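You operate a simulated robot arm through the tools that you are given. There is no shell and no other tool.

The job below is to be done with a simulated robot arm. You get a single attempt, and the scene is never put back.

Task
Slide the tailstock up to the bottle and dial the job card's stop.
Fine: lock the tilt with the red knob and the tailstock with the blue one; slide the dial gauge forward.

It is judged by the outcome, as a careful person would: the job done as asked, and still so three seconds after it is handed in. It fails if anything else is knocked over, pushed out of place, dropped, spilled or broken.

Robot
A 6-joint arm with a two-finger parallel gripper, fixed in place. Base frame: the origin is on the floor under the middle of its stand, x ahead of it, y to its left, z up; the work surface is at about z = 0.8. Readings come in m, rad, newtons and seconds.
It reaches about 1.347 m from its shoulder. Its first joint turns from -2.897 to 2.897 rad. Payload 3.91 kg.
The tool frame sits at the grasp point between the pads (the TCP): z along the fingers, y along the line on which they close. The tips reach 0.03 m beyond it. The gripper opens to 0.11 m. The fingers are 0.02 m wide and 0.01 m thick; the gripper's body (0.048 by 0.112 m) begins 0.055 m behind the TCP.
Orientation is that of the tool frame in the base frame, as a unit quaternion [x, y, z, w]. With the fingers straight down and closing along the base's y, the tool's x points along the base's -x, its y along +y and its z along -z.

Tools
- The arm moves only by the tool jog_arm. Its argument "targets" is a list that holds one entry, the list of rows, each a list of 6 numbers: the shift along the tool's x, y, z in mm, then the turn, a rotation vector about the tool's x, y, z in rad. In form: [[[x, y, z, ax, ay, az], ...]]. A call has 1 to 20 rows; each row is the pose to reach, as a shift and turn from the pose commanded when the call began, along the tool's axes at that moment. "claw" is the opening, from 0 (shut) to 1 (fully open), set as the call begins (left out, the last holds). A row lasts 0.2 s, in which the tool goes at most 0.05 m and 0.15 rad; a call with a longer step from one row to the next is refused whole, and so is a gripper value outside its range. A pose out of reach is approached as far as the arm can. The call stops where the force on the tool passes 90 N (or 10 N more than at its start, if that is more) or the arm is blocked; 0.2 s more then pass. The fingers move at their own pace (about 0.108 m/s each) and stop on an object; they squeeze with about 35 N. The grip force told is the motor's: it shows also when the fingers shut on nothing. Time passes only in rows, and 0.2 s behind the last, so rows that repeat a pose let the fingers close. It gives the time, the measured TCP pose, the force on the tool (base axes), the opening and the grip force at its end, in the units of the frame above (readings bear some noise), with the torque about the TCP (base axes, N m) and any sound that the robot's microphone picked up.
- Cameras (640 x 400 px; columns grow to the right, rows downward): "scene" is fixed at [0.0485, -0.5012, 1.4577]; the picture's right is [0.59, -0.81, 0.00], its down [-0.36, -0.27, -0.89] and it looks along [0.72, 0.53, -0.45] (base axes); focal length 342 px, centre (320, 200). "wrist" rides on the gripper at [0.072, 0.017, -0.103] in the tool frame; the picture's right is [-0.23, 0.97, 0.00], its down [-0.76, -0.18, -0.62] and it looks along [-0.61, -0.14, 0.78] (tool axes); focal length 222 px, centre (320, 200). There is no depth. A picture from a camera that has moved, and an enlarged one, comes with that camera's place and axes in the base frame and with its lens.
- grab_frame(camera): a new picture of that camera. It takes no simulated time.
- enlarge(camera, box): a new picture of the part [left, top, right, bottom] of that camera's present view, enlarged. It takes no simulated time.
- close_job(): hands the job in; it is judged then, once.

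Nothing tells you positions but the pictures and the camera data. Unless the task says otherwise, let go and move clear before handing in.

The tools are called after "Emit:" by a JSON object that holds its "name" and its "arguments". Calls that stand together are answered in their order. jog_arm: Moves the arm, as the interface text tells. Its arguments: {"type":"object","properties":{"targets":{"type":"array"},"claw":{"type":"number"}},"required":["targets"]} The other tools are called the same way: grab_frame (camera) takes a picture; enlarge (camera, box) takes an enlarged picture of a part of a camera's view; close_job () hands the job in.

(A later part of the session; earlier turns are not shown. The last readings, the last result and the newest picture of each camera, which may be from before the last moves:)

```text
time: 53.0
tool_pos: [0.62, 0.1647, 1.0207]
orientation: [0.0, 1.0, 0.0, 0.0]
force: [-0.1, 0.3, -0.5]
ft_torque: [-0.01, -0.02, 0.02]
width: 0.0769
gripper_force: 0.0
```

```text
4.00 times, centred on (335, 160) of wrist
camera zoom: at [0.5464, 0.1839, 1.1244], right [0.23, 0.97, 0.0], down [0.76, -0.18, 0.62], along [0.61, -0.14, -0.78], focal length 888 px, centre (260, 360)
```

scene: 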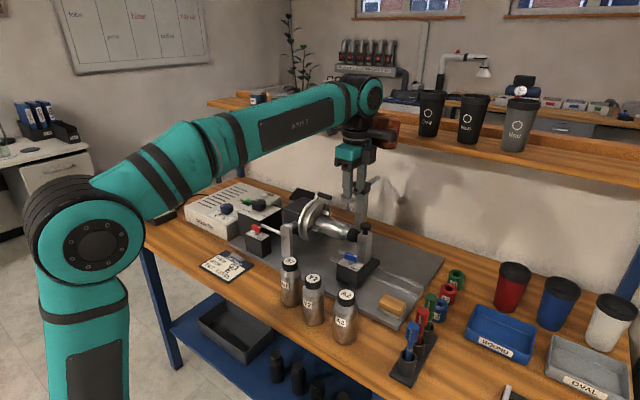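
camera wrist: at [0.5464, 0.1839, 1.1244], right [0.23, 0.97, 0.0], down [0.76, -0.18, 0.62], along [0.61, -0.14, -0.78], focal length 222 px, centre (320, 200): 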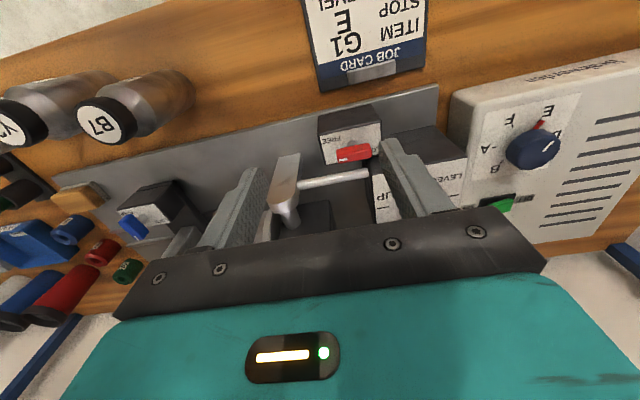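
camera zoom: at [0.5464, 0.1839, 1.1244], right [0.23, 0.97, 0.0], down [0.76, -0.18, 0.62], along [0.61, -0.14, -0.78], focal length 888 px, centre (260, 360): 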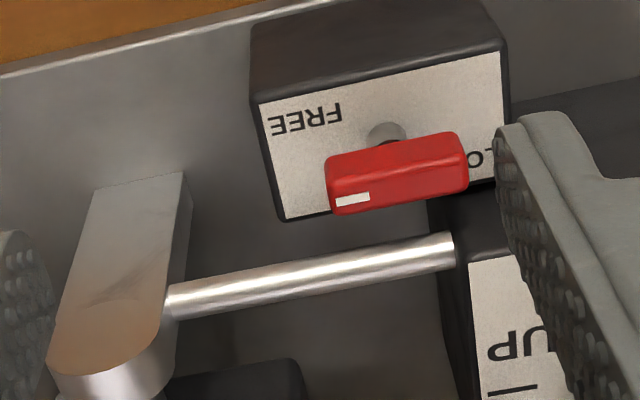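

The rod is about 30 mm from the lever's axis at z ≈ 0.892, so narrow-open fingers will fit. I'll move above the red lever and rotate the gripper a quarter turn so the fingers close along x.

Emit:
{"name": "jog_arm", "arguments": {"targets": [[[-5, 3, -15, 0, 0, 0.13], [-10, 6, -30, 0, 0, 0.26], [-15, 9, -40, 0, 0, 0.39], [-20, 12, -40, 0, 0, 0.52], [-25, 15, -40, 0, 0, 0.65], [-30, 18, -40, 0, 0, 0.78], [-35, 21, -40, 0, 0, 0.91], [-40, 24, -40, 0, 0, 1.04], [-45, 28, -40, 0, 0, 1.17], [-45, 28, -40, 0, 0, 1.3], [-45, 28, -40, 0, 0, 1.43], [-45, 28, -40, 0, 0, 1.571], [-45, 28, -40, 0, 0, 1.571]]], "claw": 0.22}}

Emit:
{"name": "grab_frame", "arguments": {"camera": "wrist"}}

Emit:
{"name": "enlarge", "arguments": {"camera": "wrist", "box": [270, 60, 370, 140]}}

Emit:
{"name": "grab_frame", "arguments": {"camera": "scene"}}

```text
time: 55.8
tool_pos: [0.6627, 0.1914, 1.0605]
orientation: [0.707, 0.707, 0.0, 0.001]
force: [0.5, 0.3, -0.3]
ft_torque: [0.0, -0.02, -0.02]
width: 0.0239
gripper_force: 0.1
```

```text
taken
camera wrist: at [0.6806, 0.2667, 1.1641], right [0.97, -0.23, 0.0], down [-0.18, -0.76, 0.62], along [-0.14, -0.61, -0.78], focal length 222 px, centre (320, 200)
```

wrist: 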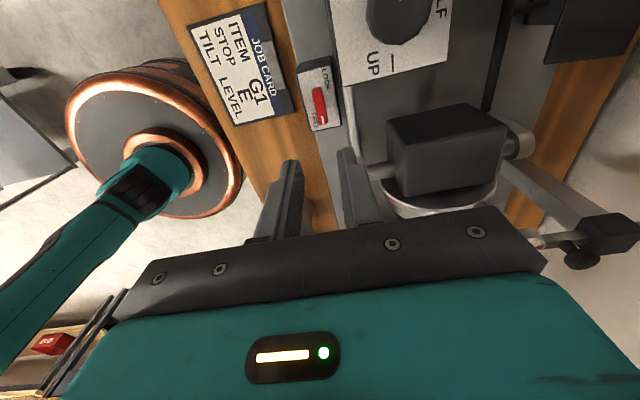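

```text
5.00 times, centred on (320, 100) of wrist
camera zoom: at [0.6806, 0.2667, 1.1641], right [0.97, -0.23, 0.0], down [-0.18, -0.76, 0.62], along [-0.14, -0.61, -0.78], focal length 1111 px, centre (320, 700)
```

zoom: 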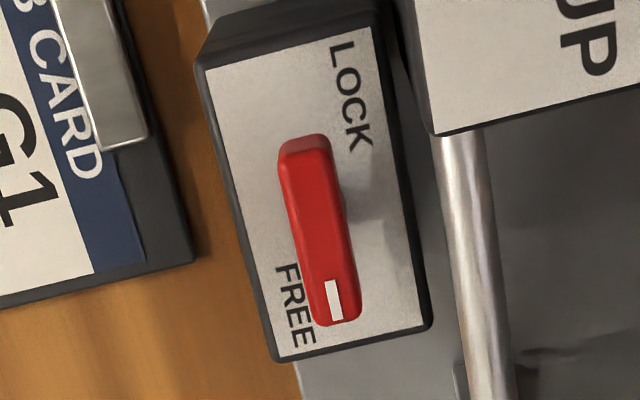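

```text
taken
```

scene: 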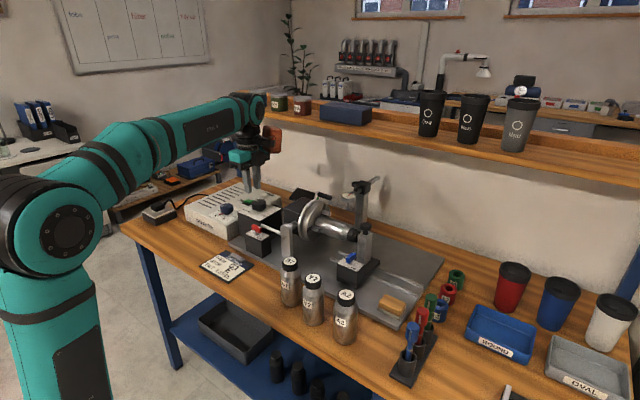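

The red lever is centred under the gripper within about 1 mm. Descending in two stages.

Emit:
{"name": "jog_arm", "arguments": {"targets": [[[0, 0, 40, 0, 0, 0], [0, 0, 80, 0, 0, 0], [0, 0, 110, 0, 0, 0], [0, 0, 110, 0, 0, 0]]], "claw": 0.22}}

Emit:
{"name": "grab_frame", "arguments": {"camera": "wrist"}}

Emit:
{"name": "enlarge", "arguments": {"camera": "scene", "box": [220, 180, 310, 270]}}

```text
time: 56.8
tool_pos: [0.6603, 0.1914, 0.9515]
orientation: [0.707, 0.707, 0.0, 0.001]
force: [0.2, 0.3, -0.1]
ft_torque: [0.01, 0.0, 0.04]
width: 0.0242
gripper_force: 0.0
```

```text
taken
camera wrist: at [0.6783, 0.267, 1.0541], right [0.97, -0.23, 0.0], down [-0.18, -0.76, 0.62], along [-0.14, -0.61, -0.78], focal length 222 px, centre (320, 200)
```

wrist: 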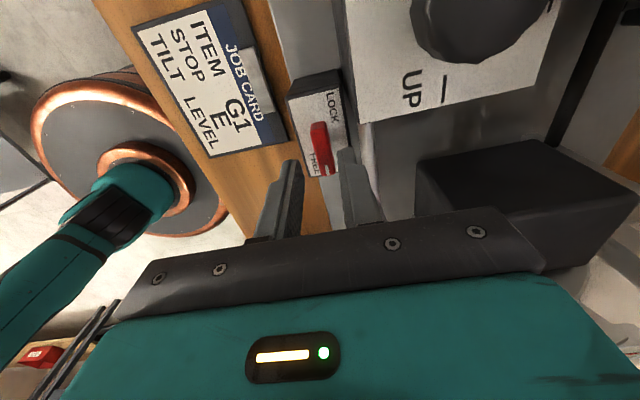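

```text
4.44 times, centred on (265, 225) of scene
camera zoom: at [0.0485, -0.5012, 1.4577], right [0.59, -0.81, 0.0], down [-0.36, -0.27, -0.89], along [0.72, 0.53, -0.45], focal length 1522 px, centre (564, 89)
```

zoom: 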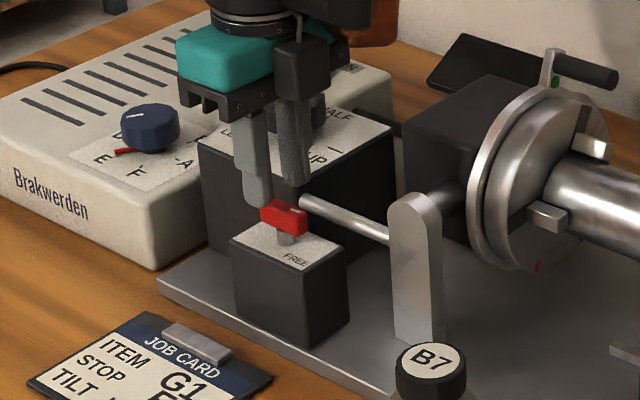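

Emit:
{"name": "jog_arm", "arguments": {"targets": [[[0, 0, 18, 0, 0, 0], [0, 0, 35, 0, 0, 0], [0, 0, 35, 0, 0, 0]]], "claw": 0.22}}

Emit:
{"name": "grab_frame", "arguments": {"camera": "wrist"}}

Emit:
{"name": "enlarge", "arguments": {"camera": "scene", "box": [220, 180, 310, 270]}}

```text
time: 57.6
tool_pos: [0.6634, 0.1924, 0.9162]
orientation: [0.707, 0.707, 0.0, 0.0]
force: [-0.2, -0.1, 0.2]
ft_torque: [-0.01, 0.03, -0.03]
width: 0.0244
gripper_force: 0.0
```

```text
taken
camera wrist: at [0.6794, 0.2672, 1.0195], right [0.97, -0.23, 0.0], down [-0.18, -0.76, 0.62], along [-0.14, -0.61, -0.78], focal length 222 px, centre (320, 200)
```

wrist: 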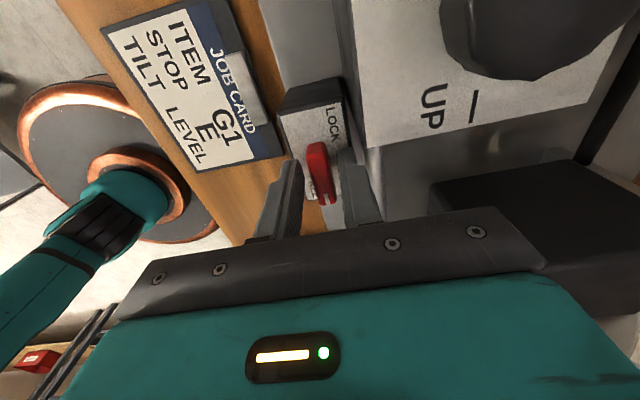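

```text
4.44 times, centred on (265, 225) of scene
camera zoom: at [0.0485, -0.5012, 1.4577], right [0.59, -0.81, 0.0], down [-0.36, -0.27, -0.89], along [0.72, 0.53, -0.45], focal length 1522 px, centre (564, 89)
```

zoom: 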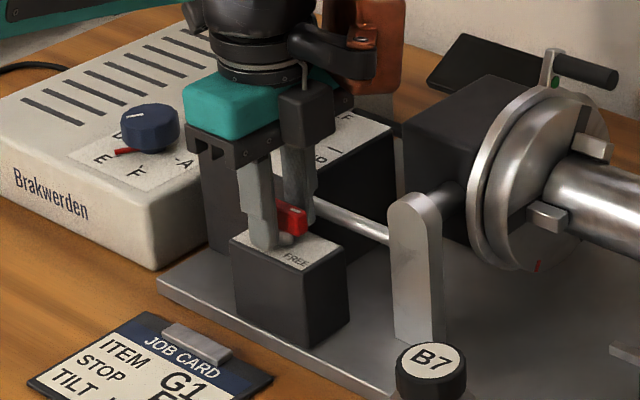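

Emit:
{"name": "jog_arm", "arguments": {"targets": [[[0, 0, 0, 0, 0, 0], [0, 0, 0, 0, 0, 0]]], "claw": 0.0}}

```text
time: 58.2
tool_pos: [0.6647, 0.192, 0.9163]
orientation: [0.707, 0.707, 0.0, 0.001]
force: [25.5, 2.8, 4.7]
ft_torque: [0.2, -0.41, -0.01]
width: 0.012
gripper_force: 44.9
```

Gripped, with the lever about 1.2 mm toward +x. I'll correct and begin the quarter turn.

Emit:
{"name": "jog_arm", "arguments": {"targets": [[[0, 1.3, 0, 0, 0, 0], [0, 1.3, 0, 0, 0, -0.08], [0, 1.3, 0, 0, 0, -0.16], [0, 1.3, 0, 0, 0, -0.24], [0, 1.3, 0, 0, 0, -0.32]]], "claw": 0.0}}

Emit:
{"name": "grab_frame", "arguments": {"camera": "wrist"}}

Emit:
{"name": "enlarge", "arguments": {"camera": "scene", "box": [220, 180, 310, 270]}}

```text
time: 59.4
tool_pos: [0.663, 0.1922, 0.9167]
orientation: [0.585, 0.811, 0.0, 0.0]
force: [7.5, 6.8, 7.7]
ft_torque: [0.79, -0.07, 0.06]
width: 0.0119
gripper_force: 45.3
```

```text
taken
camera wrist: at [0.6571, 0.2688, 1.0195], right [1.0, 0.09, 0.0], down [0.07, -0.78, 0.62], along [0.06, -0.62, -0.78], focal length 222 px, centre (320, 200)
```

wrist: 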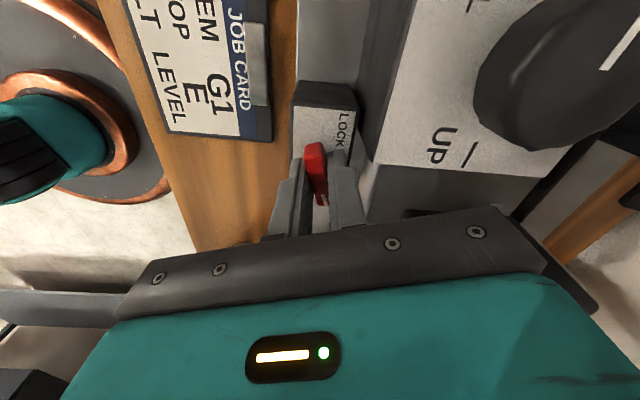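

```text
4.44 times, centred on (265, 225) of scene
camera zoom: at [0.0485, -0.5012, 1.4577], right [0.59, -0.81, 0.0], down [-0.36, -0.27, -0.89], along [0.72, 0.53, -0.45], focal length 1522 px, centre (564, 89)
```

zoom: 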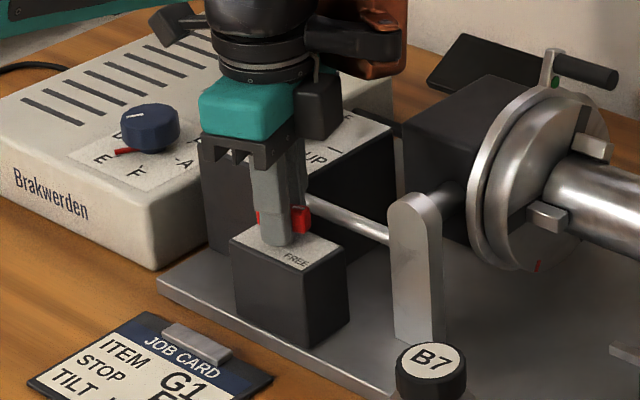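

Emit:
{"name": "jog_arm", "arguments": {"targets": [[[0, 0, 0, 0, 0, -0.1], [0, 0, 0, 0, 0, -0.2], [0, 0, 0, 0, 0, -0.3], [0, 0, 0, 0, 0, -0.4], [0, 0, 0, 0, 0, -0.5], [0, 0, 0, 0, 0, -0.6]]], "claw": 0.0}}

Emit:
{"name": "grab_frame", "arguments": {"camera": "wrist"}}

Emit:
{"name": "enlarge", "arguments": {"camera": "scene", "box": [220, 180, 310, 270]}}

```text
time: 60.8
tool_pos: [0.6643, 0.1926, 0.917]
orientation: [0.319, 0.948, 0.0, 0.0]
force: [-4.3, 8.5, 13.0]
ft_torque: [0.84, 0.97, -0.01]
width: 0.0118
gripper_force: 45.1
```

```text
taken
camera wrist: at [0.6164, 0.2519, 1.0195], right [0.77, 0.64, 0.0], down [0.5, -0.6, 0.62], along [0.4, -0.48, -0.78], focal length 222 px, centre (320, 200)
```

wrist: 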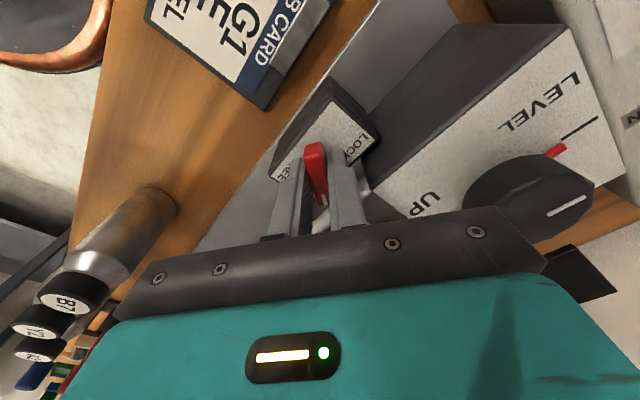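

```text
4.44 times, centred on (265, 225) of scene
camera zoom: at [0.0485, -0.5012, 1.4577], right [0.59, -0.81, 0.0], down [-0.36, -0.27, -0.89], along [0.72, 0.53, -0.45], focal length 1522 px, centre (564, 89)
```

zoom: 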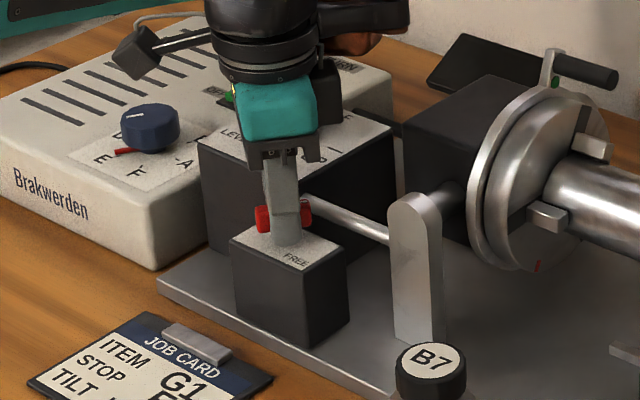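

Emit:
{"name": "jog_arm", "arguments": {"targets": [[[0, 0, 0, 0, 0, -0.1], [0, 0, 0, 0, 0, -0.2], [0, 0, 0, 0, 0, -0.3], [0, 0, 0, 0, 0, -0.4]]], "claw": 0.0}}

```text
time: 61.8
tool_pos: [0.664, 0.1922, 0.9155]
orientation: [0.124, 0.992, 0.001, 0.0]
force: [-6.5, 9.2, 17.8]
ft_torque: [0.44, 1.31, 0.01]
width: 0.0118
gripper_force: 44.8
```

Emit:
{"name": "jog_arm", "arguments": {"targets": [[[0, 0, 0, 0, 0, -0.1], [0, 0, 0, 0, 0, -0.2], [0, 0, 0, 0, 0, -0.251], [0, 0, 0, 0, 0, -0.31], [0, 0, 0, 0, 0, -0.31]]], "claw": 0.0}}

Emit:
{"name": "grab_frame", "arguments": {"camera": "wrist"}}

```text
time: 63.0
tool_pos: [0.6646, 0.1918, 0.916]
orientation: [-0.03, 1.0, 0.0, 0.0]
force: [-5.2, 14.4, 12.1]
ft_torque: [0.26, 0.73, -1.05]
width: 0.0127
gripper_force: 45.0
```

```text
taken
camera wrist: at [0.5908, 0.2071, 1.0195], right [0.17, 0.99, 0.0], down [0.77, -0.13, 0.62], along [0.61, -0.1, -0.78], focal length 222 px, centre (320, 200)
```

wrist: 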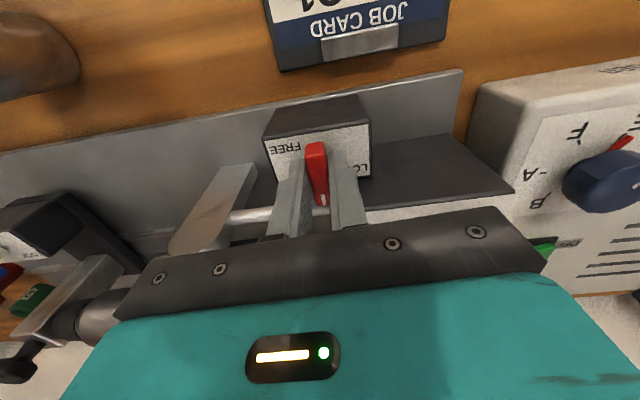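

The hard stop appeared at the same place (torque about z -1.05), so the red lever is at LOCK. I'll relax, open and rise.

Emit:
{"name": "jog_arm", "arguments": {"targets": [[[0, 0, 0, 0, 0, 0.06], [0, 0, 0, 0, 0, 0.06]]], "claw": 0.0}}

Emit:
{"name": "jog_arm", "arguments": {"targets": [[[0, 0, 0, 0, 0, 0], [0, 0, 0, 0, 0, 0], [0, 0, -20, 0, 0, 0], [0, 0, -60, 0, 0, 0], [0, 0, -100, 0, 0, 0], [0, 0, -140, 0, 0, 0], [0, 0, -140, 0, 0, 0]]], "claw": 0.3}}

Emit:
{"name": "grab_frame", "arguments": {"camera": "wrist"}}

Emit:
{"name": "enlarge", "arguments": {"camera": "wrist", "box": [240, 50, 400, 180]}}

Emit:
{"name": "enlarge", "arguments": {"camera": "scene", "box": [220, 160, 400, 290]}}

```text
time: 63.6
tool_pos: [0.6648, 0.1923, 0.9161]
orientation: [0.0, 1.0, 0.001, -0.001]
force: [-6.6, 12.7, 8.3]
ft_torque: [0.24, -0.4, 0.01]
width: 0.0119
gripper_force: 45.6
```

```text
time: 65.2
tool_pos: [0.6636, 0.1926, 1.056]
orientation: [0.0, 1.0, 0.0, 0.0]
force: [0.5, 0.5, 0.1]
ft_torque: [-0.03, -0.01, 0.01]
width: 0.0328
gripper_force: 0.0
```

```text
taken
camera wrist: at [0.592, 0.2109, 1.1597], right [0.23, 0.97, 0.0], down [0.76, -0.18, 0.62], along [0.61, -0.14, -0.78], focal length 222 px, centre (320, 200)
```

wrist: 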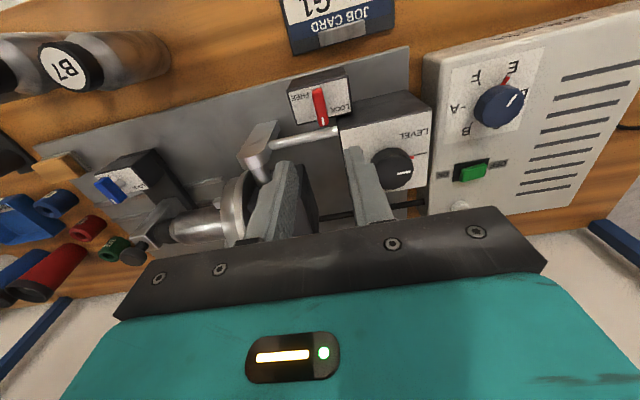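

```text
3.08 times, centred on (320, 115) of wrist
camera zoom: at [0.592, 0.2109, 1.1597], right [0.23, 0.97, 0.0], down [0.76, -0.18, 0.62], along [0.61, -0.14, -0.78], focal length 684 px, centre (320, 462)
```

zoom: 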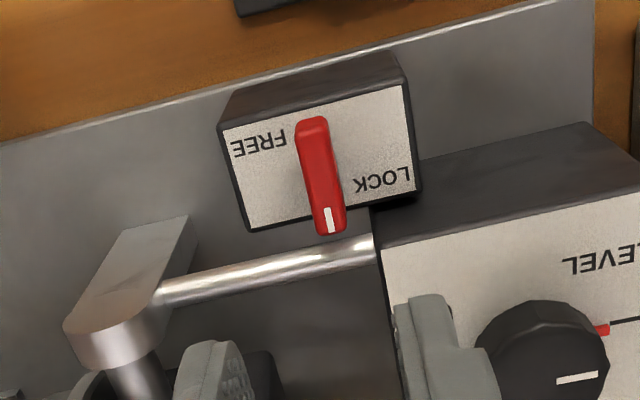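

```text
3.08 times, centred on (310, 225) of scene
camera zoom: at [0.0485, -0.5012, 1.4577], right [0.59, -0.81, 0.0], down [-0.36, -0.27, -0.89], along [0.72, 0.53, -0.45], focal length 1054 px, centre (351, 123)
```

zoom: 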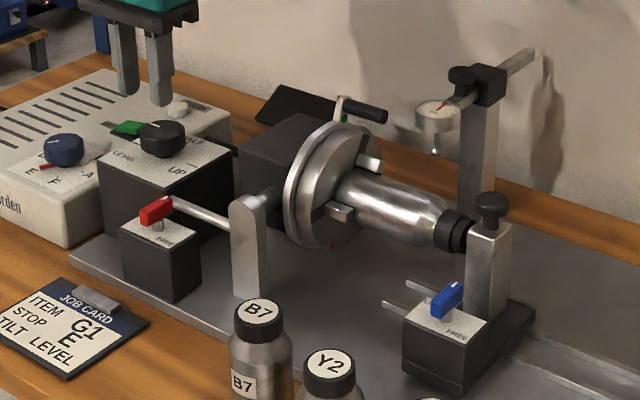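

Both levers are at LOCK and the tilt dial is still at LEVEL. Now I'll look at the dial gauge up close.

Emit:
{"name": "jog_arm", "arguments": {"targets": [[[0, 0, -40, 0, 0, 0], [-5, -30, -70, 0, 0, 0], [-20, -70, -80, 0, 0, 0], [-40, -110, -80, 0, 0, 0], [-60, -150, -80, 0, 0, 0], [-80, -190, -80, 0, 0, 0], [-80, -205, -80, 0, 0, 0], [-80, -205, -80, 0, 0, 0]]], "claw": 1.0}}

Emit:
{"name": "grab_frame", "arguments": {"camera": "wrist"}}

Emit:
{"name": "grab_frame", "arguments": {"camera": "scene"}}

```text
time: 67.0
tool_pos: [0.7449, -0.0143, 1.1331]
orientation: [0.0, 1.0, 0.0, 0.0]
force: [0.3, -0.2, -0.2]
ft_torque: [0.01, 0.0, 0.03]
width: 0.1098
gripper_force: 0.0
```

```text
taken
camera wrist: at [0.6725, 0.0054, 1.237], right [0.23, 0.97, 0.0], down [0.76, -0.18, 0.62], along [0.61, -0.14, -0.78], focal length 222 px, centre (320, 200)
```

wrist: 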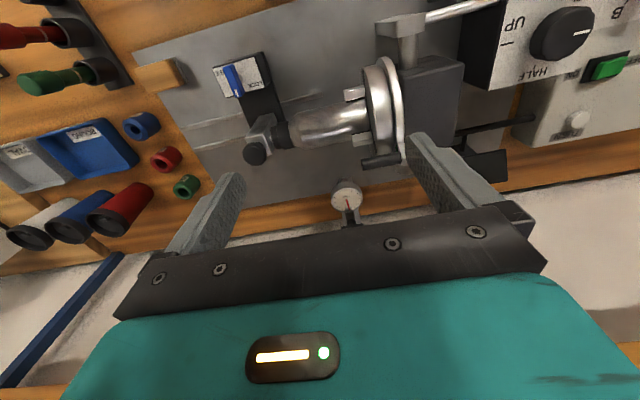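

```text
taken
```

scene: 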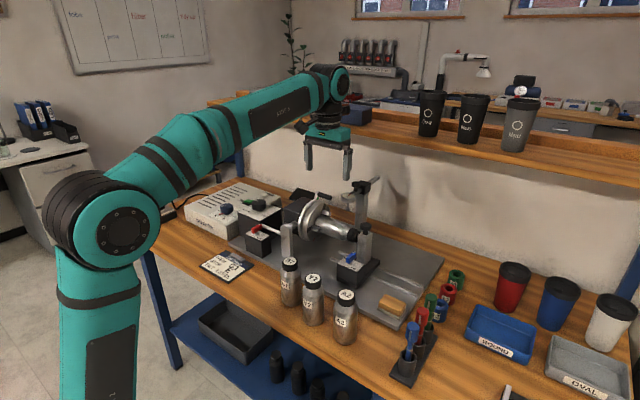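

Emit:
{"name": "enlarge", "arguments": {"camera": "wrist", "box": [270, 80, 430, 240]}}

Emit:
{"name": "enlarge", "arguments": {"camera": "scene", "box": [310, 165, 390, 235]}}

```text
2.50 times, centred on (350, 160) of wrist
camera zoom: at [0.6725, 0.0054, 1.237], right [0.23, 0.97, 0.0], down [0.76, -0.18, 0.62], along [0.61, -0.14, -0.78], focal length 555 px, centre (245, 300)
```

zoom: 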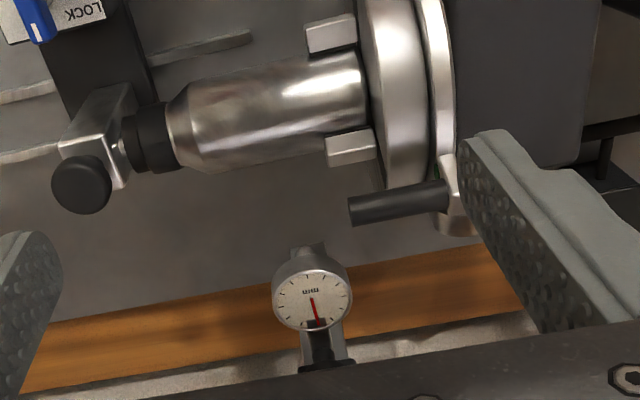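

```text
5.71 times, centred on (350, 200) of scene
camera zoom: at [0.0485, -0.5012, 1.4577], right [0.59, -0.81, 0.0], down [-0.36, -0.27, -0.89], along [0.72, 0.53, -0.45], focal length 1957 px, centre (149, 200)
```

zoom: 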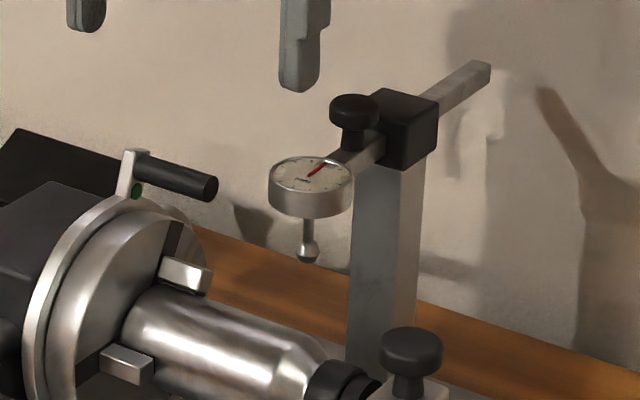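

The crank handle on the chuck ring ends very near the gauge's path, so I want an exact look. I'll align the camera with the plane between the gauge's edge and the handle's end.

Emit:
{"name": "jog_arm", "arguments": {"targets": [[[0, 15, 0, 0, 0, -0.1], [0, 30, 0, 0, 0, -0.2], [0, 37, 0, 0, 0, -0.232], [0, 37, 0, 0, 0, -0.232]]], "claw": 1.0}}

Emit:
{"name": "grab_frame", "arguments": {"camera": "wrist"}}

Emit:
{"name": "enlarge", "arguments": {"camera": "wrist", "box": [270, 130, 370, 230]}}

```text
time: 68.0
tool_pos: [0.7453, 0.025, 1.1343]
orientation: [-0.116, 0.993, 0.0, 0.0]
force: [0.4, 0.6, 0.4]
ft_torque: [-0.01, -0.01, -0.01]
width: 0.11
gripper_force: 0.1
```

```text
taken
camera wrist: at [0.671, 0.0266, 1.2375], right [0.0, 1.0, 0.0], down [0.78, 0.0, 0.62], along [0.62, 0.0, -0.78], focal length 222 px, centre (320, 200)
```

wrist: 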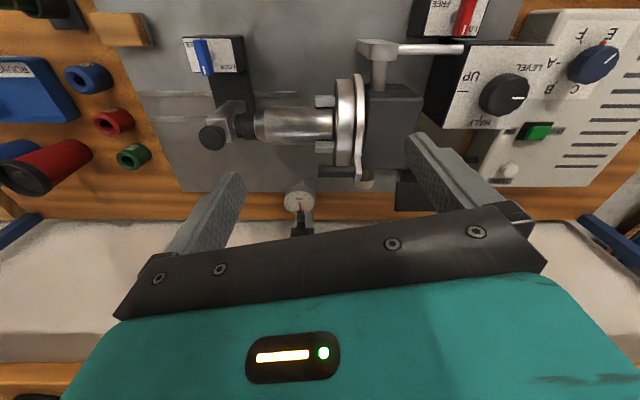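

```text
4.00 times, centred on (320, 180) of wrist
camera zoom: at [0.671, 0.0266, 1.2375], right [0.0, 1.0, 0.0], down [0.78, 0.0, 0.62], along [0.62, 0.0, -0.78], focal length 888 px, centre (320, 280)
```

zoom: 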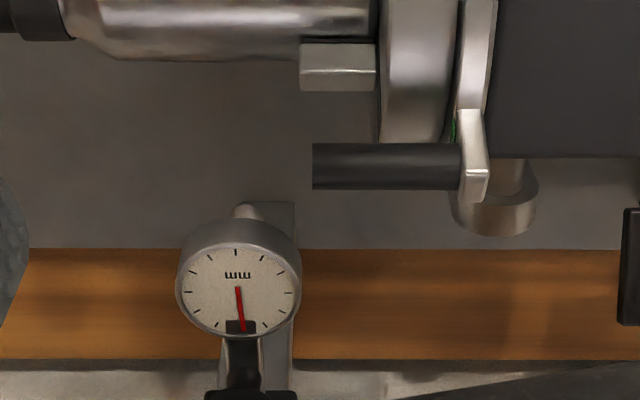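

The handle's end (y ≈ 0.024) clears the dial's edge (y ≈ 0.020) by about 4 mm, so the gauge can pass it if it slides straight. I'll take a view from the tailstock side to see how the gauge bar and its thumb knob are built.

Emit:
{"name": "jog_arm", "arguments": {"targets": [[[-5, -10, -10, 0, 0, -0.13], [-14, -27, -10, 0, 0, -0.26], [-24, -44, -10, 0, 0, -0.39], [-34, -61, -10, 0, 0, -0.52], [-44, -78, -10, 0, 0, -0.65], [-54, -95, -10, 0, 0, -0.78], [-64, -112, -10, 0, 0, -0.91], [-74, -130, -10, 0, 0, -1.04], [-84, -148, -10, 0, 0, -1.17], [-94, -165, -10, 0, 0, -1.3], [-98, -172, -10, 0, 0, -1.339], [-98, -172, -10, 0, 0, -1.339]]], "claw": 0.8}}

Emit:
{"name": "grab_frame", "arguments": {"camera": "wrist"}}

Emit:
{"name": "enlarge", "arguments": {"camera": "wrist", "box": [250, 110, 410, 240]}}

Emit:
{"name": "grab_frame", "arguments": {"camera": "scene"}}

```text
time: 70.6
tool_pos: [0.8806, -0.1208, 1.1471]
orientation: [0.708, -0.706, 0.0, 0.0]
force: [-0.6, 0.6, -0.2]
ft_torque: [0.0, -0.03, -0.01]
width: 0.0878
gripper_force: 0.1
```

```text
taken
camera wrist: at [0.8638, -0.1911, 1.2497], right [-0.97, 0.23, 0.0], down [0.18, 0.76, 0.62], along [0.14, 0.61, -0.78], focal length 222 px, centre (320, 200)
```

wrist: 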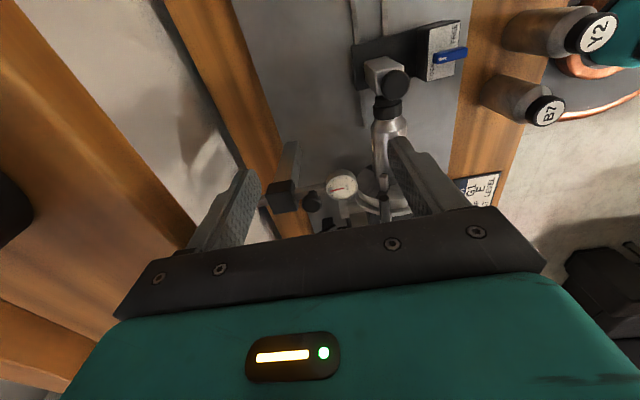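

```text
3.08 times, centred on (330, 175) of wrist
camera zoom: at [0.8638, -0.1911, 1.2497], right [-0.97, 0.23, 0.0], down [0.18, 0.76, 0.62], along [0.14, 0.61, -0.78], focal length 684 px, centre (289, 277)
```

zoom: 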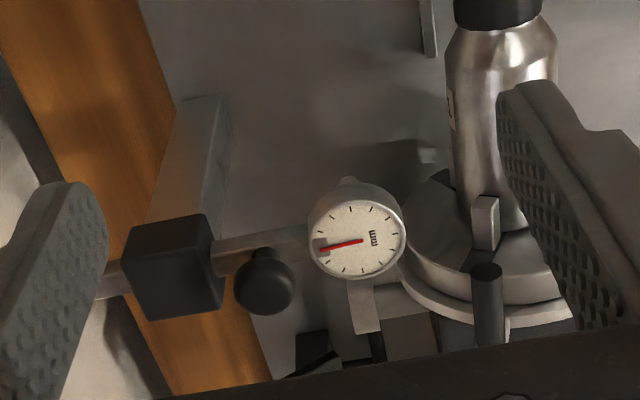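

```text
taken
```

scene: 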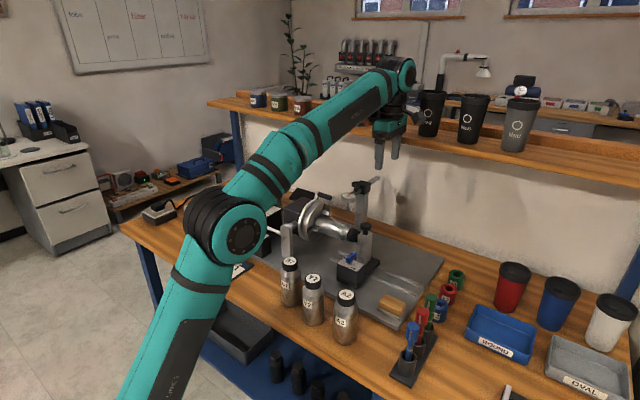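

The gauge rides on a bar with a thumb knob standing on it at about (0.920, -0.004, 1.01), between the dial and the fixed block; the shelf edge is close behind. I'll go back to the home yaw and tilt the gripper about 40° so it can take the thumb knob from the front without nearing the shelf.

Emit:
{"name": "jog_arm", "arguments": {"targets": [[[-8, 16, -3, 0, 0, 0.13], [-16, 32, -6, 0, 0, 0.26], [-24, 48, -9, 0, 0, 0.39], [-32, 64, -12, 0, 0, 0.52], [-40, 80, -15, 0, 0, 0.65], [-48, 96, -20, 0, 0, 0.78], [-56, 112, -20, 0, 0, 0.91], [-64, 128, -20, 0, 0, 1.04], [-72, 144, -20, 0, 0, 1.17], [-84, 155, -20, 0, 0, 1.3], [-96, 160, -20, 0, 0, 1.43], [-104, 160, -20, 0, 0, 1.571], [-104, 160, -20, 0, 0, 1.571]]], "claw": 0.45}}

Emit:
{"name": "jog_arm", "arguments": {"targets": [[[0, 0, 0, 0, -0.12, 0], [0, 0, 0, 0, -0.24, 0], [0, 0, 0, 0, -0.36, 0], [0, 0, 0, 0, -0.48, 0], [0, 0, 0, 0, -0.6, 0], [0, 0, 0, 0, -0.698, 0], [0, 0, 0, 0, -0.698, 0]]], "claw": 0.45}}

Emit:
{"name": "grab_frame", "arguments": {"camera": "wrist"}}

Emit:
{"name": "grab_frame", "arguments": {"camera": "scene"}}

```text
time: 73.4
tool_pos: [0.7189, -0.0165, 1.1661]
orientation: [0.001, 1.0, 0.0, 0.0]
force: [-0.2, 1.0, 0.4]
ft_torque: [-0.02, 0.02, 0.01]
width: 0.0496
gripper_force: 0.2
```

```text
time: 75.0
tool_pos: [0.7192, -0.0165, 1.1668]
orientation: [-0.001, 0.94, 0.0, 0.342]
force: [-0.9, 0.1, -0.1]
ft_torque: [-0.02, -0.03, -0.02]
width: 0.0494
gripper_force: 0.2
```

```text
taken
camera wrist: at [0.5974, 0.0025, 1.1984], right [0.17, 0.97, 0.15], down [0.18, -0.18, 0.97], along [0.97, -0.14, -0.21], focal length 222 px, centre (320, 200)
```

wrist: 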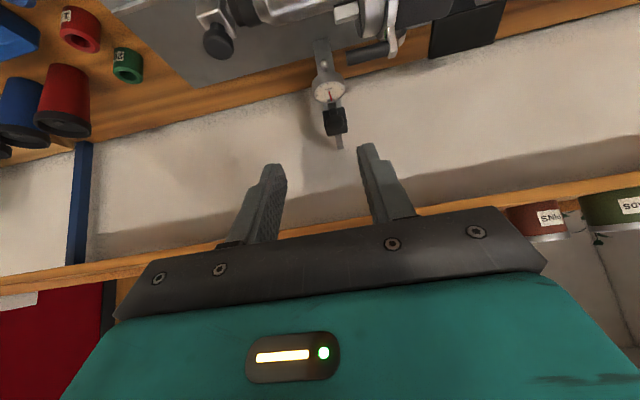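

```text
taken
```

scene: 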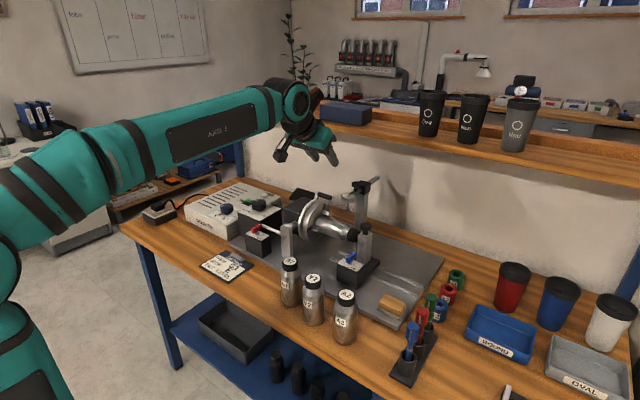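

Emit:
{"name": "enlarge", "arguments": {"camera": "wrist", "box": [190, 0, 430, 160]}}

Emit:
{"name": "enlarge", "arguments": {"camera": "wrist", "box": [290, 30, 390, 160]}}

```text
2.50 times, centred on (310, 80) of wrist
camera zoom: at [0.5974, 0.0025, 1.1984], right [0.17, 0.97, 0.15], down [0.18, -0.18, 0.97], along [0.97, -0.14, -0.21], focal length 555 px, centre (345, 500)
```

zoom: 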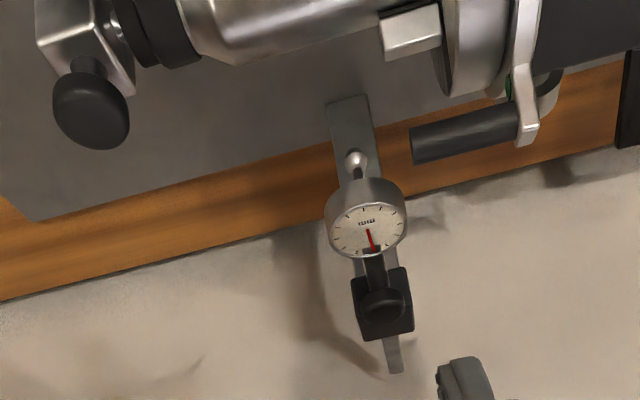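

```text
3.08 times, centred on (340, 95) of wrist
camera zoom: at [0.5974, 0.0025, 1.1984], right [0.17, 0.97, 0.15], down [0.18, -0.18, 0.97], along [0.97, -0.14, -0.21], focal length 684 px, centre (258, 523)
```

zoom: 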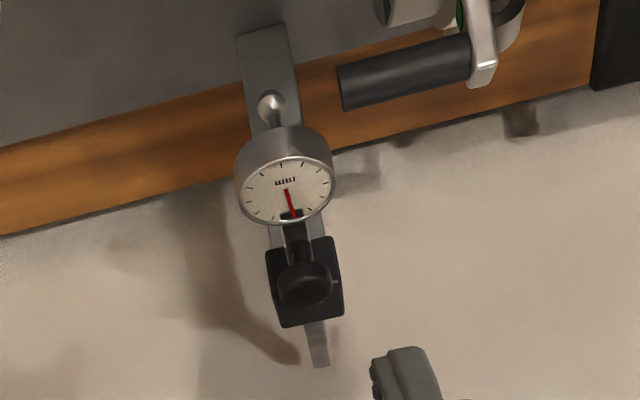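

Dial top is at (0.876, -0.003, 0.989), thumb knob at (0.920, -0.004, 1.013), the plunger ball's bottom at about 0.937 and the bottle's top at about 0.934. So the gauge is meant to slide out over the bottle. I'll move to a pre-approach pose in line with the thumb knob.

Emit:
{"name": "jog_arm", "arguments": {"targets": [[[-13, 4, 37, 0, 0, 0], [-26, 8, 74, 0, 0, 0], [-40, 12.5, 111, 0, 0, 0], [-53, 12.5, 147, 0, 0, 0], [-53, 12.5, 147, 0, 0, 0]]], "claw": 0.42}}

Emit:
{"name": "grab_frame", "arguments": {"camera": "wrist"}}

Emit:
{"name": "enlarge", "arguments": {"camera": "wrist", "box": [260, 60, 400, 200]}}

Emit:
{"name": "enlarge", "arguments": {"camera": "scene", "box": [290, 100, 410, 240]}}

```text
time: 76.2
tool_pos: [0.8567, -0.0031, 1.0897]
orientation: [0.0, 0.939, 0.0, 0.343]
force: [0.0, -0.3, -0.4]
ft_torque: [0.0, 0.0, 0.02]
width: 0.0461
gripper_force: 0.0
```

```text
taken
camera wrist: at [0.7342, 0.016, 1.1205], right [0.17, 0.97, 0.15], down [0.18, -0.18, 0.97], along [0.97, -0.14, -0.21], focal length 222 px, centre (320, 200)
```

wrist: 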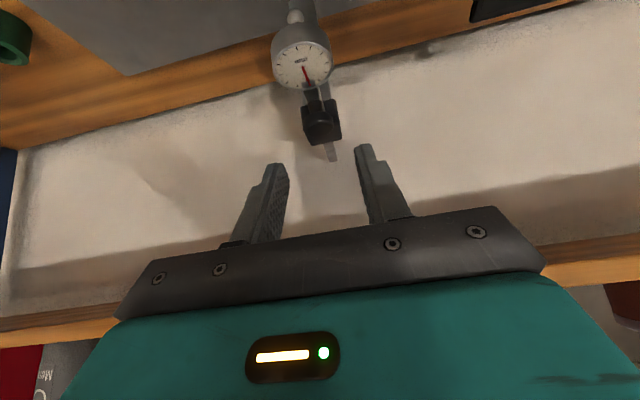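

```text
2.86 times, centred on (330, 130) of wrist
camera zoom: at [0.7342, 0.016, 1.1205], right [0.17, 0.97, 0.15], down [0.18, -0.18, 0.97], along [0.97, -0.14, -0.21], focal length 635 px, centre (291, 400)
```

zoom: 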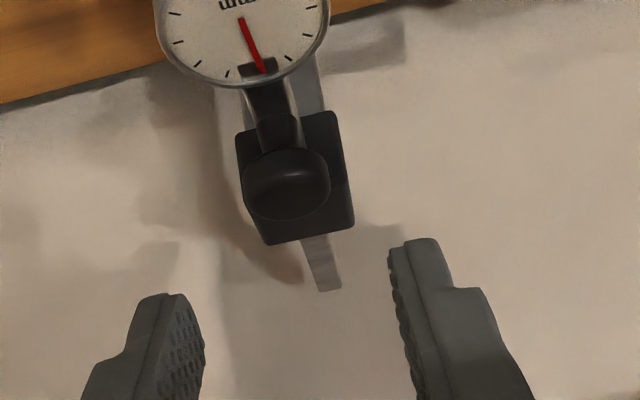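

```text
2.86 times, centred on (350, 170) of scene
camera zoom: at [0.0485, -0.5012, 1.4577], right [0.59, -0.81, 0.0], down [-0.36, -0.27, -0.89], along [0.72, 0.53, -0.45], focal length 978 px, centre (234, 286)
```

zoom: 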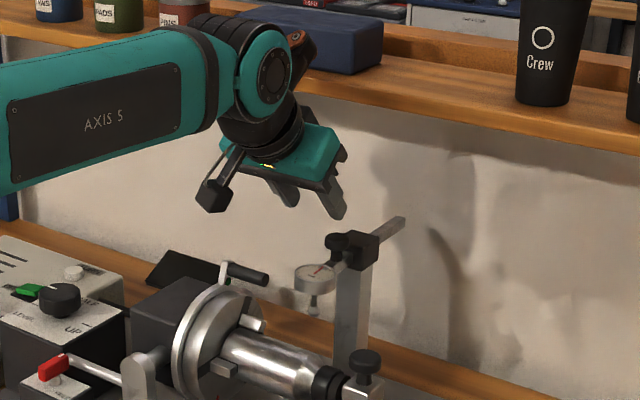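

The thumb knob lies almost exactly on the approach line (about 1.3 mm toward -y). I'll advance most of the way and check.

Emit:
{"name": "jog_arm", "arguments": {"targets": [[[0, -1.3, 20, 0, 0, 0], [0, -1.3, 40, 0, 0, 0], [0, -1.3, 55, 0, 0, 0], [0, -1.3, 55, 0, 0, 0]]], "claw": 0.42}}

Emit:
{"name": "enlarge", "arguments": {"camera": "wrist", "box": [240, 90, 400, 230]}}

Emit:
{"name": "enlarge", "arguments": {"camera": "scene", "box": [290, 100, 410, 240]}}

```text
time: 77.2
tool_pos: [0.8905, -0.0056, 1.0446]
orientation: [0.0, 0.94, 0.0, 0.341]
force: [-0.1, -0.1, 0.9]
ft_torque: [0.02, 0.04, -0.01]
width: 0.0462
gripper_force: 0.0
```

```text
2.86 times, centred on (320, 160) of wrist
camera zoom: at [0.7693, 0.0132, 1.0779], right [0.17, 0.97, 0.15], down [0.18, -0.18, 0.97], along [0.97, -0.14, -0.21], focal length 635 px, centre (320, 314)
```

zoom: 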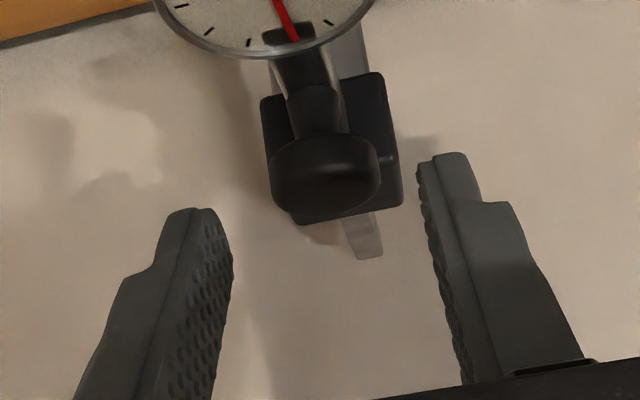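

```text
2.86 times, centred on (350, 170) of scene
camera zoom: at [0.0485, -0.5012, 1.4577], right [0.59, -0.81, 0.0], down [-0.36, -0.27, -0.89], along [0.72, 0.53, -0.45], focal length 978 px, centre (234, 286)
```

zoom: 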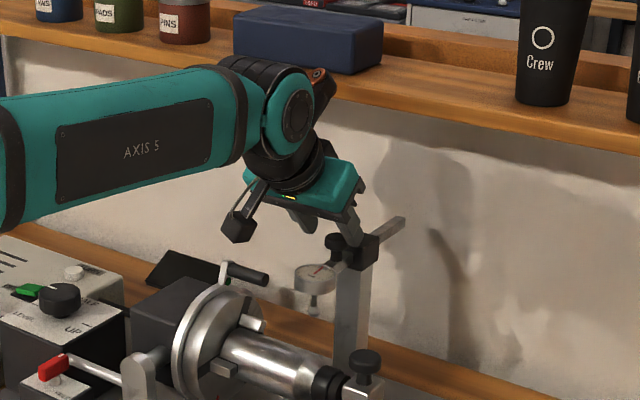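

Emit:
{"name": "jog_arm", "arguments": {"targets": [[[0, 1.0, 8, 0, 0, 0], [0, 1.0, 16, 0, 0, 0], [0, 1.0, 24, 0, 0, 0], [0, 1.0, 24, 0, 0, 0]]], "claw": 0.42}}

Emit:
{"name": "enlarge", "arguments": {"camera": "wrist", "box": [240, 90, 400, 230]}}

Emit:
{"name": "enlarge", "arguments": {"camera": "scene", "box": [320, 150, 400, 230]}}

```text
time: 78.2
tool_pos: [0.9062, -0.0033, 1.0267]
orientation: [0.0, 0.94, 0.0, 0.342]
force: [0.0, 0.1, 0.3]
ft_torque: [-0.01, -0.03, 0.02]
width: 0.046
gripper_force: 0.1
```

```text
2.86 times, centred on (320, 160) of wrist
camera zoom: at [0.7838, 0.0144, 1.0594], right [0.17, 0.97, 0.15], down [0.18, -0.18, 0.97], along [0.97, -0.14, -0.21], focal length 635 px, centre (320, 314)
```

zoom: 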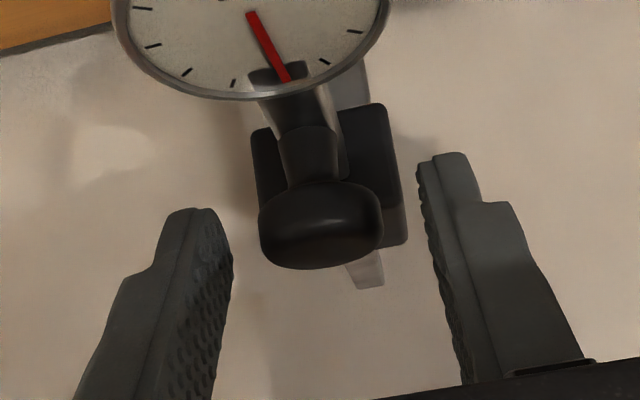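

```text
5.00 times, centred on (360, 190) of scene
camera zoom: at [0.0485, -0.5012, 1.4577], right [0.59, -0.81, 0.0], down [-0.36, -0.27, -0.89], along [0.72, 0.53, -0.45], focal length 1712 px, centre (120, 250)
```

zoom: 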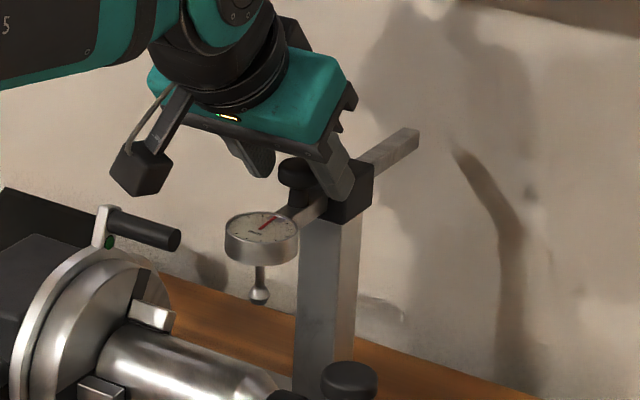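

The knob sits between the pads with no contact yet. Closing on it.

Emit:
{"name": "jog_arm", "arguments": {"targets": [[[0, 0, 0, 0, 0, 0], [0, 0, 0, 0, 0, 0]]], "claw": 0.15}}

Emit:
{"name": "enlarge", "arguments": {"camera": "wrist", "box": [240, 90, 400, 230]}}

```text
time: 78.8
tool_pos: [0.906, -0.0053, 1.0271]
orientation: [0.0, 0.94, 0.0, 0.342]
force: [-0.3, 1.4, 0.2]
ft_torque: [-0.02, 0.01, 0.02]
width: 0.0271
gripper_force: 45.3
```

```text
2.86 times, centred on (320, 160) of wrist
camera zoom: at [0.7838, 0.0146, 1.0594], right [0.17, 0.97, 0.15], down [0.18, -0.18, 0.97], along [0.97, -0.14, -0.21], focal length 635 px, centre (320, 314)
```

zoom: 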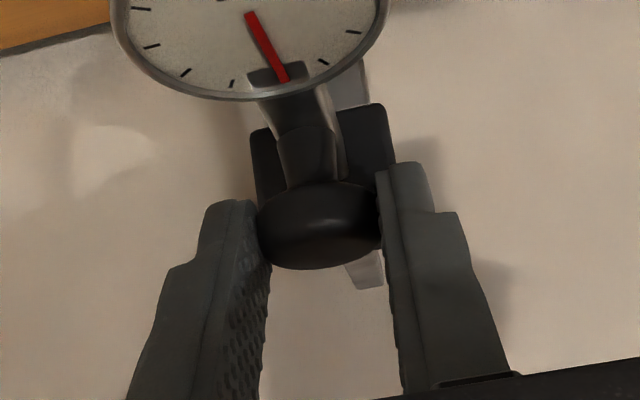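

Well centred (side force 1.4 N). I'll pull 4 mm toward -x (forward over the bench) and see whether the bar slides.

Emit:
{"name": "jog_arm", "arguments": {"targets": [[[0.77, 0, -0.64, 0, 0, 0], [1.53, 0, -1.29, 0, 0, 0], [2.3, 0, -1.93, 0, 0, 0], [3.06, 0, -2.57, 0, 0, 0]]], "claw": 0.15}}

Emit:
{"name": "enlarge", "arguments": {"camera": "scene", "box": [320, 150, 400, 230]}}

```text
time: 79.8
tool_pos: [0.9006, -0.0041, 1.0263]
orientation: [0.0, 0.94, 0.0, 0.341]
force: [2.2, -0.2, -2.8]
ft_torque: [-0.01, -0.27, -0.04]
width: 0.027
gripper_force: 45.1
```

```text
5.00 times, centred on (360, 190) of scene
camera zoom: at [0.0485, -0.5012, 1.4577], right [0.59, -0.81, 0.0], down [-0.36, -0.27, -0.89], along [0.72, 0.53, -0.45], focal length 1712 px, centre (120, 250)
```

zoom: 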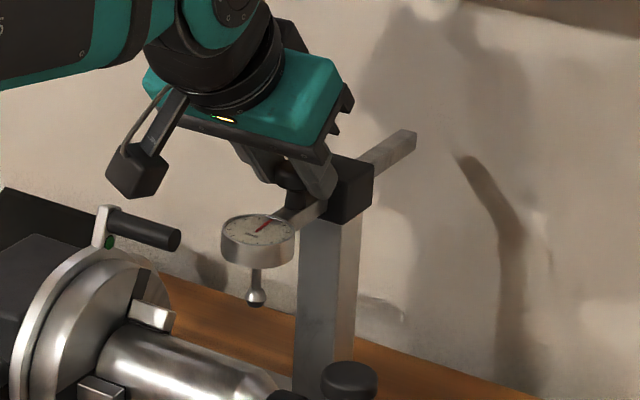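

The gauge slides freely (about 2 N). Continuing gently in 3 mm steps.

Emit:
{"name": "jog_arm", "arguments": {"targets": [[[2.3, 0, -1.93, 0, 0, 0], [4.6, 0, -3.86, 0, 0, 0], [6.9, 0, -5.79, 0, 0, 0], [9.2, 0, -7.72, 0, 0, 0], [11.5, 0, -9.65, 0, 0, 0], [13.8, 0, -11.57, 0, 0, 0]]], "claw": 0.15}}

Emit:
{"name": "enlarge", "arguments": {"camera": "scene", "box": [310, 150, 390, 230]}}

Emit:
{"name": "enlarge", "arguments": {"camera": "wrist", "box": [240, 0, 440, 180]}}

```text
time: 81.2
tool_pos: [0.8834, -0.0043, 1.0269]
orientation: [-0.001, 0.94, 0.0, 0.342]
force: [0.3, 1.5, -1.3]
ft_torque: [0.03, 0.08, 0.03]
width: 0.0271
gripper_force: 45.2
```

```text
5.00 times, centred on (350, 190) of scene
camera zoom: at [0.0485, -0.5012, 1.4577], right [0.59, -0.81, 0.0], down [-0.36, -0.27, -0.89], along [0.72, 0.53, -0.45], focal length 1712 px, centre (170, 250)
```

zoom: 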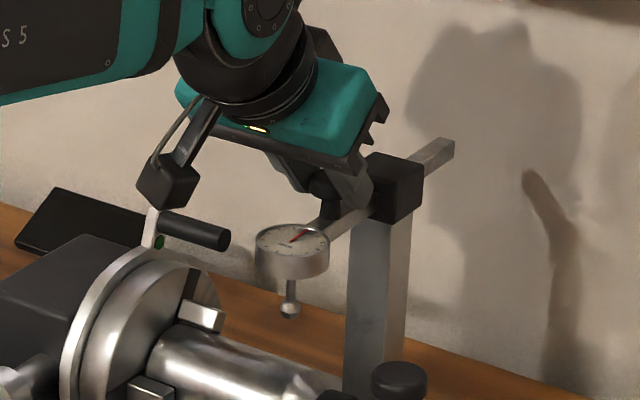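

```text
2.22 times, centred on (340, 90) of wrist
camera zoom: at [0.7617, 0.0146, 1.0594], right [0.17, 0.97, 0.15], down [0.18, -0.18, 0.97], along [0.97, -0.14, -0.21], focal length 494 px, centre (276, 444)
```

zoom: 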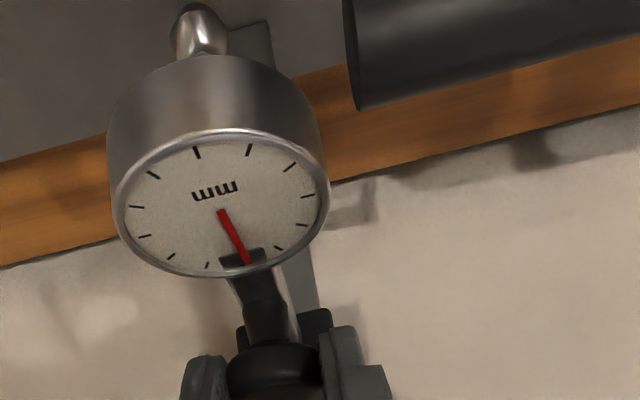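

The dial passes with about 5–6 mm of clearance to the handle. Continuing in 2–3 mm steps.

Emit:
{"name": "jog_arm", "arguments": {"targets": [[[1.53, 0, -1.29, 0, 0, 0], [3.06, 0, -2.57, 0, 0, 0], [4.6, 0, -3.86, 0, 0, 0], [6.13, 0, -5.14, 0, 0, 0], [7.66, 0, -6.43, 0, 0, 0], [9.2, 0, -7.72, 0, 0, 0], [10.7, 0, -9.0, 0, 0, 0], [12.26, 0, -10.29, 0, 0, 0]]], "claw": 0.15}}

Emit:
{"name": "enlarge", "arguments": {"camera": "scene", "box": [310, 150, 390, 230]}}

Emit:
{"name": "enlarge", "arguments": {"camera": "wrist", "box": [240, 0, 440, 180]}}

```text
time: 83.0
tool_pos: [0.8676, -0.0054, 1.0273]
orientation: [-0.001, 0.94, 0.001, 0.341]
force: [2.2, 5.2, 3.4]
ft_torque: [0.14, -0.27, 0.09]
width: 0.0275
gripper_force: 45.4
```

```text
5.00 times, centred on (350, 190) of scene
camera zoom: at [0.0485, -0.5012, 1.4577], right [0.59, -0.81, 0.0], down [-0.36, -0.27, -0.89], along [0.72, 0.53, -0.45], focal length 1712 px, centre (170, 250)
```

zoom: 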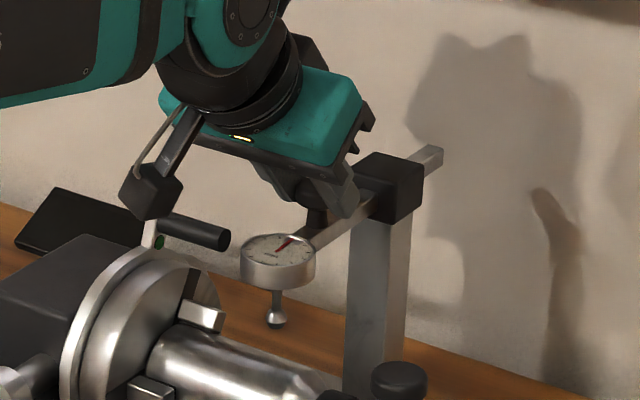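

```text
2.22 times, centred on (340, 90) of wrist
camera zoom: at [0.7456, 0.0146, 1.0594], right [0.17, 0.97, 0.15], down [0.18, -0.18, 0.97], along [0.97, -0.14, -0.21], focal length 494 px, centre (276, 444)
```

zoom: 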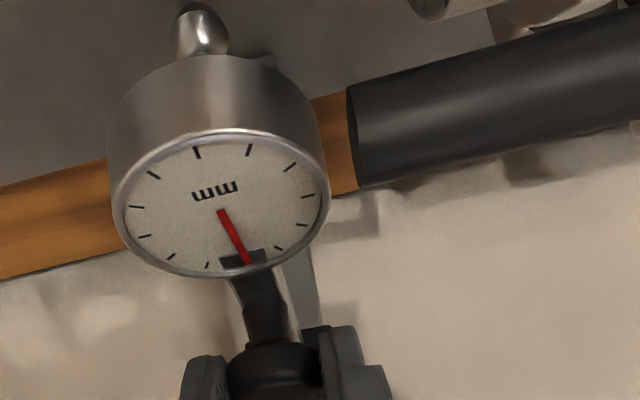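

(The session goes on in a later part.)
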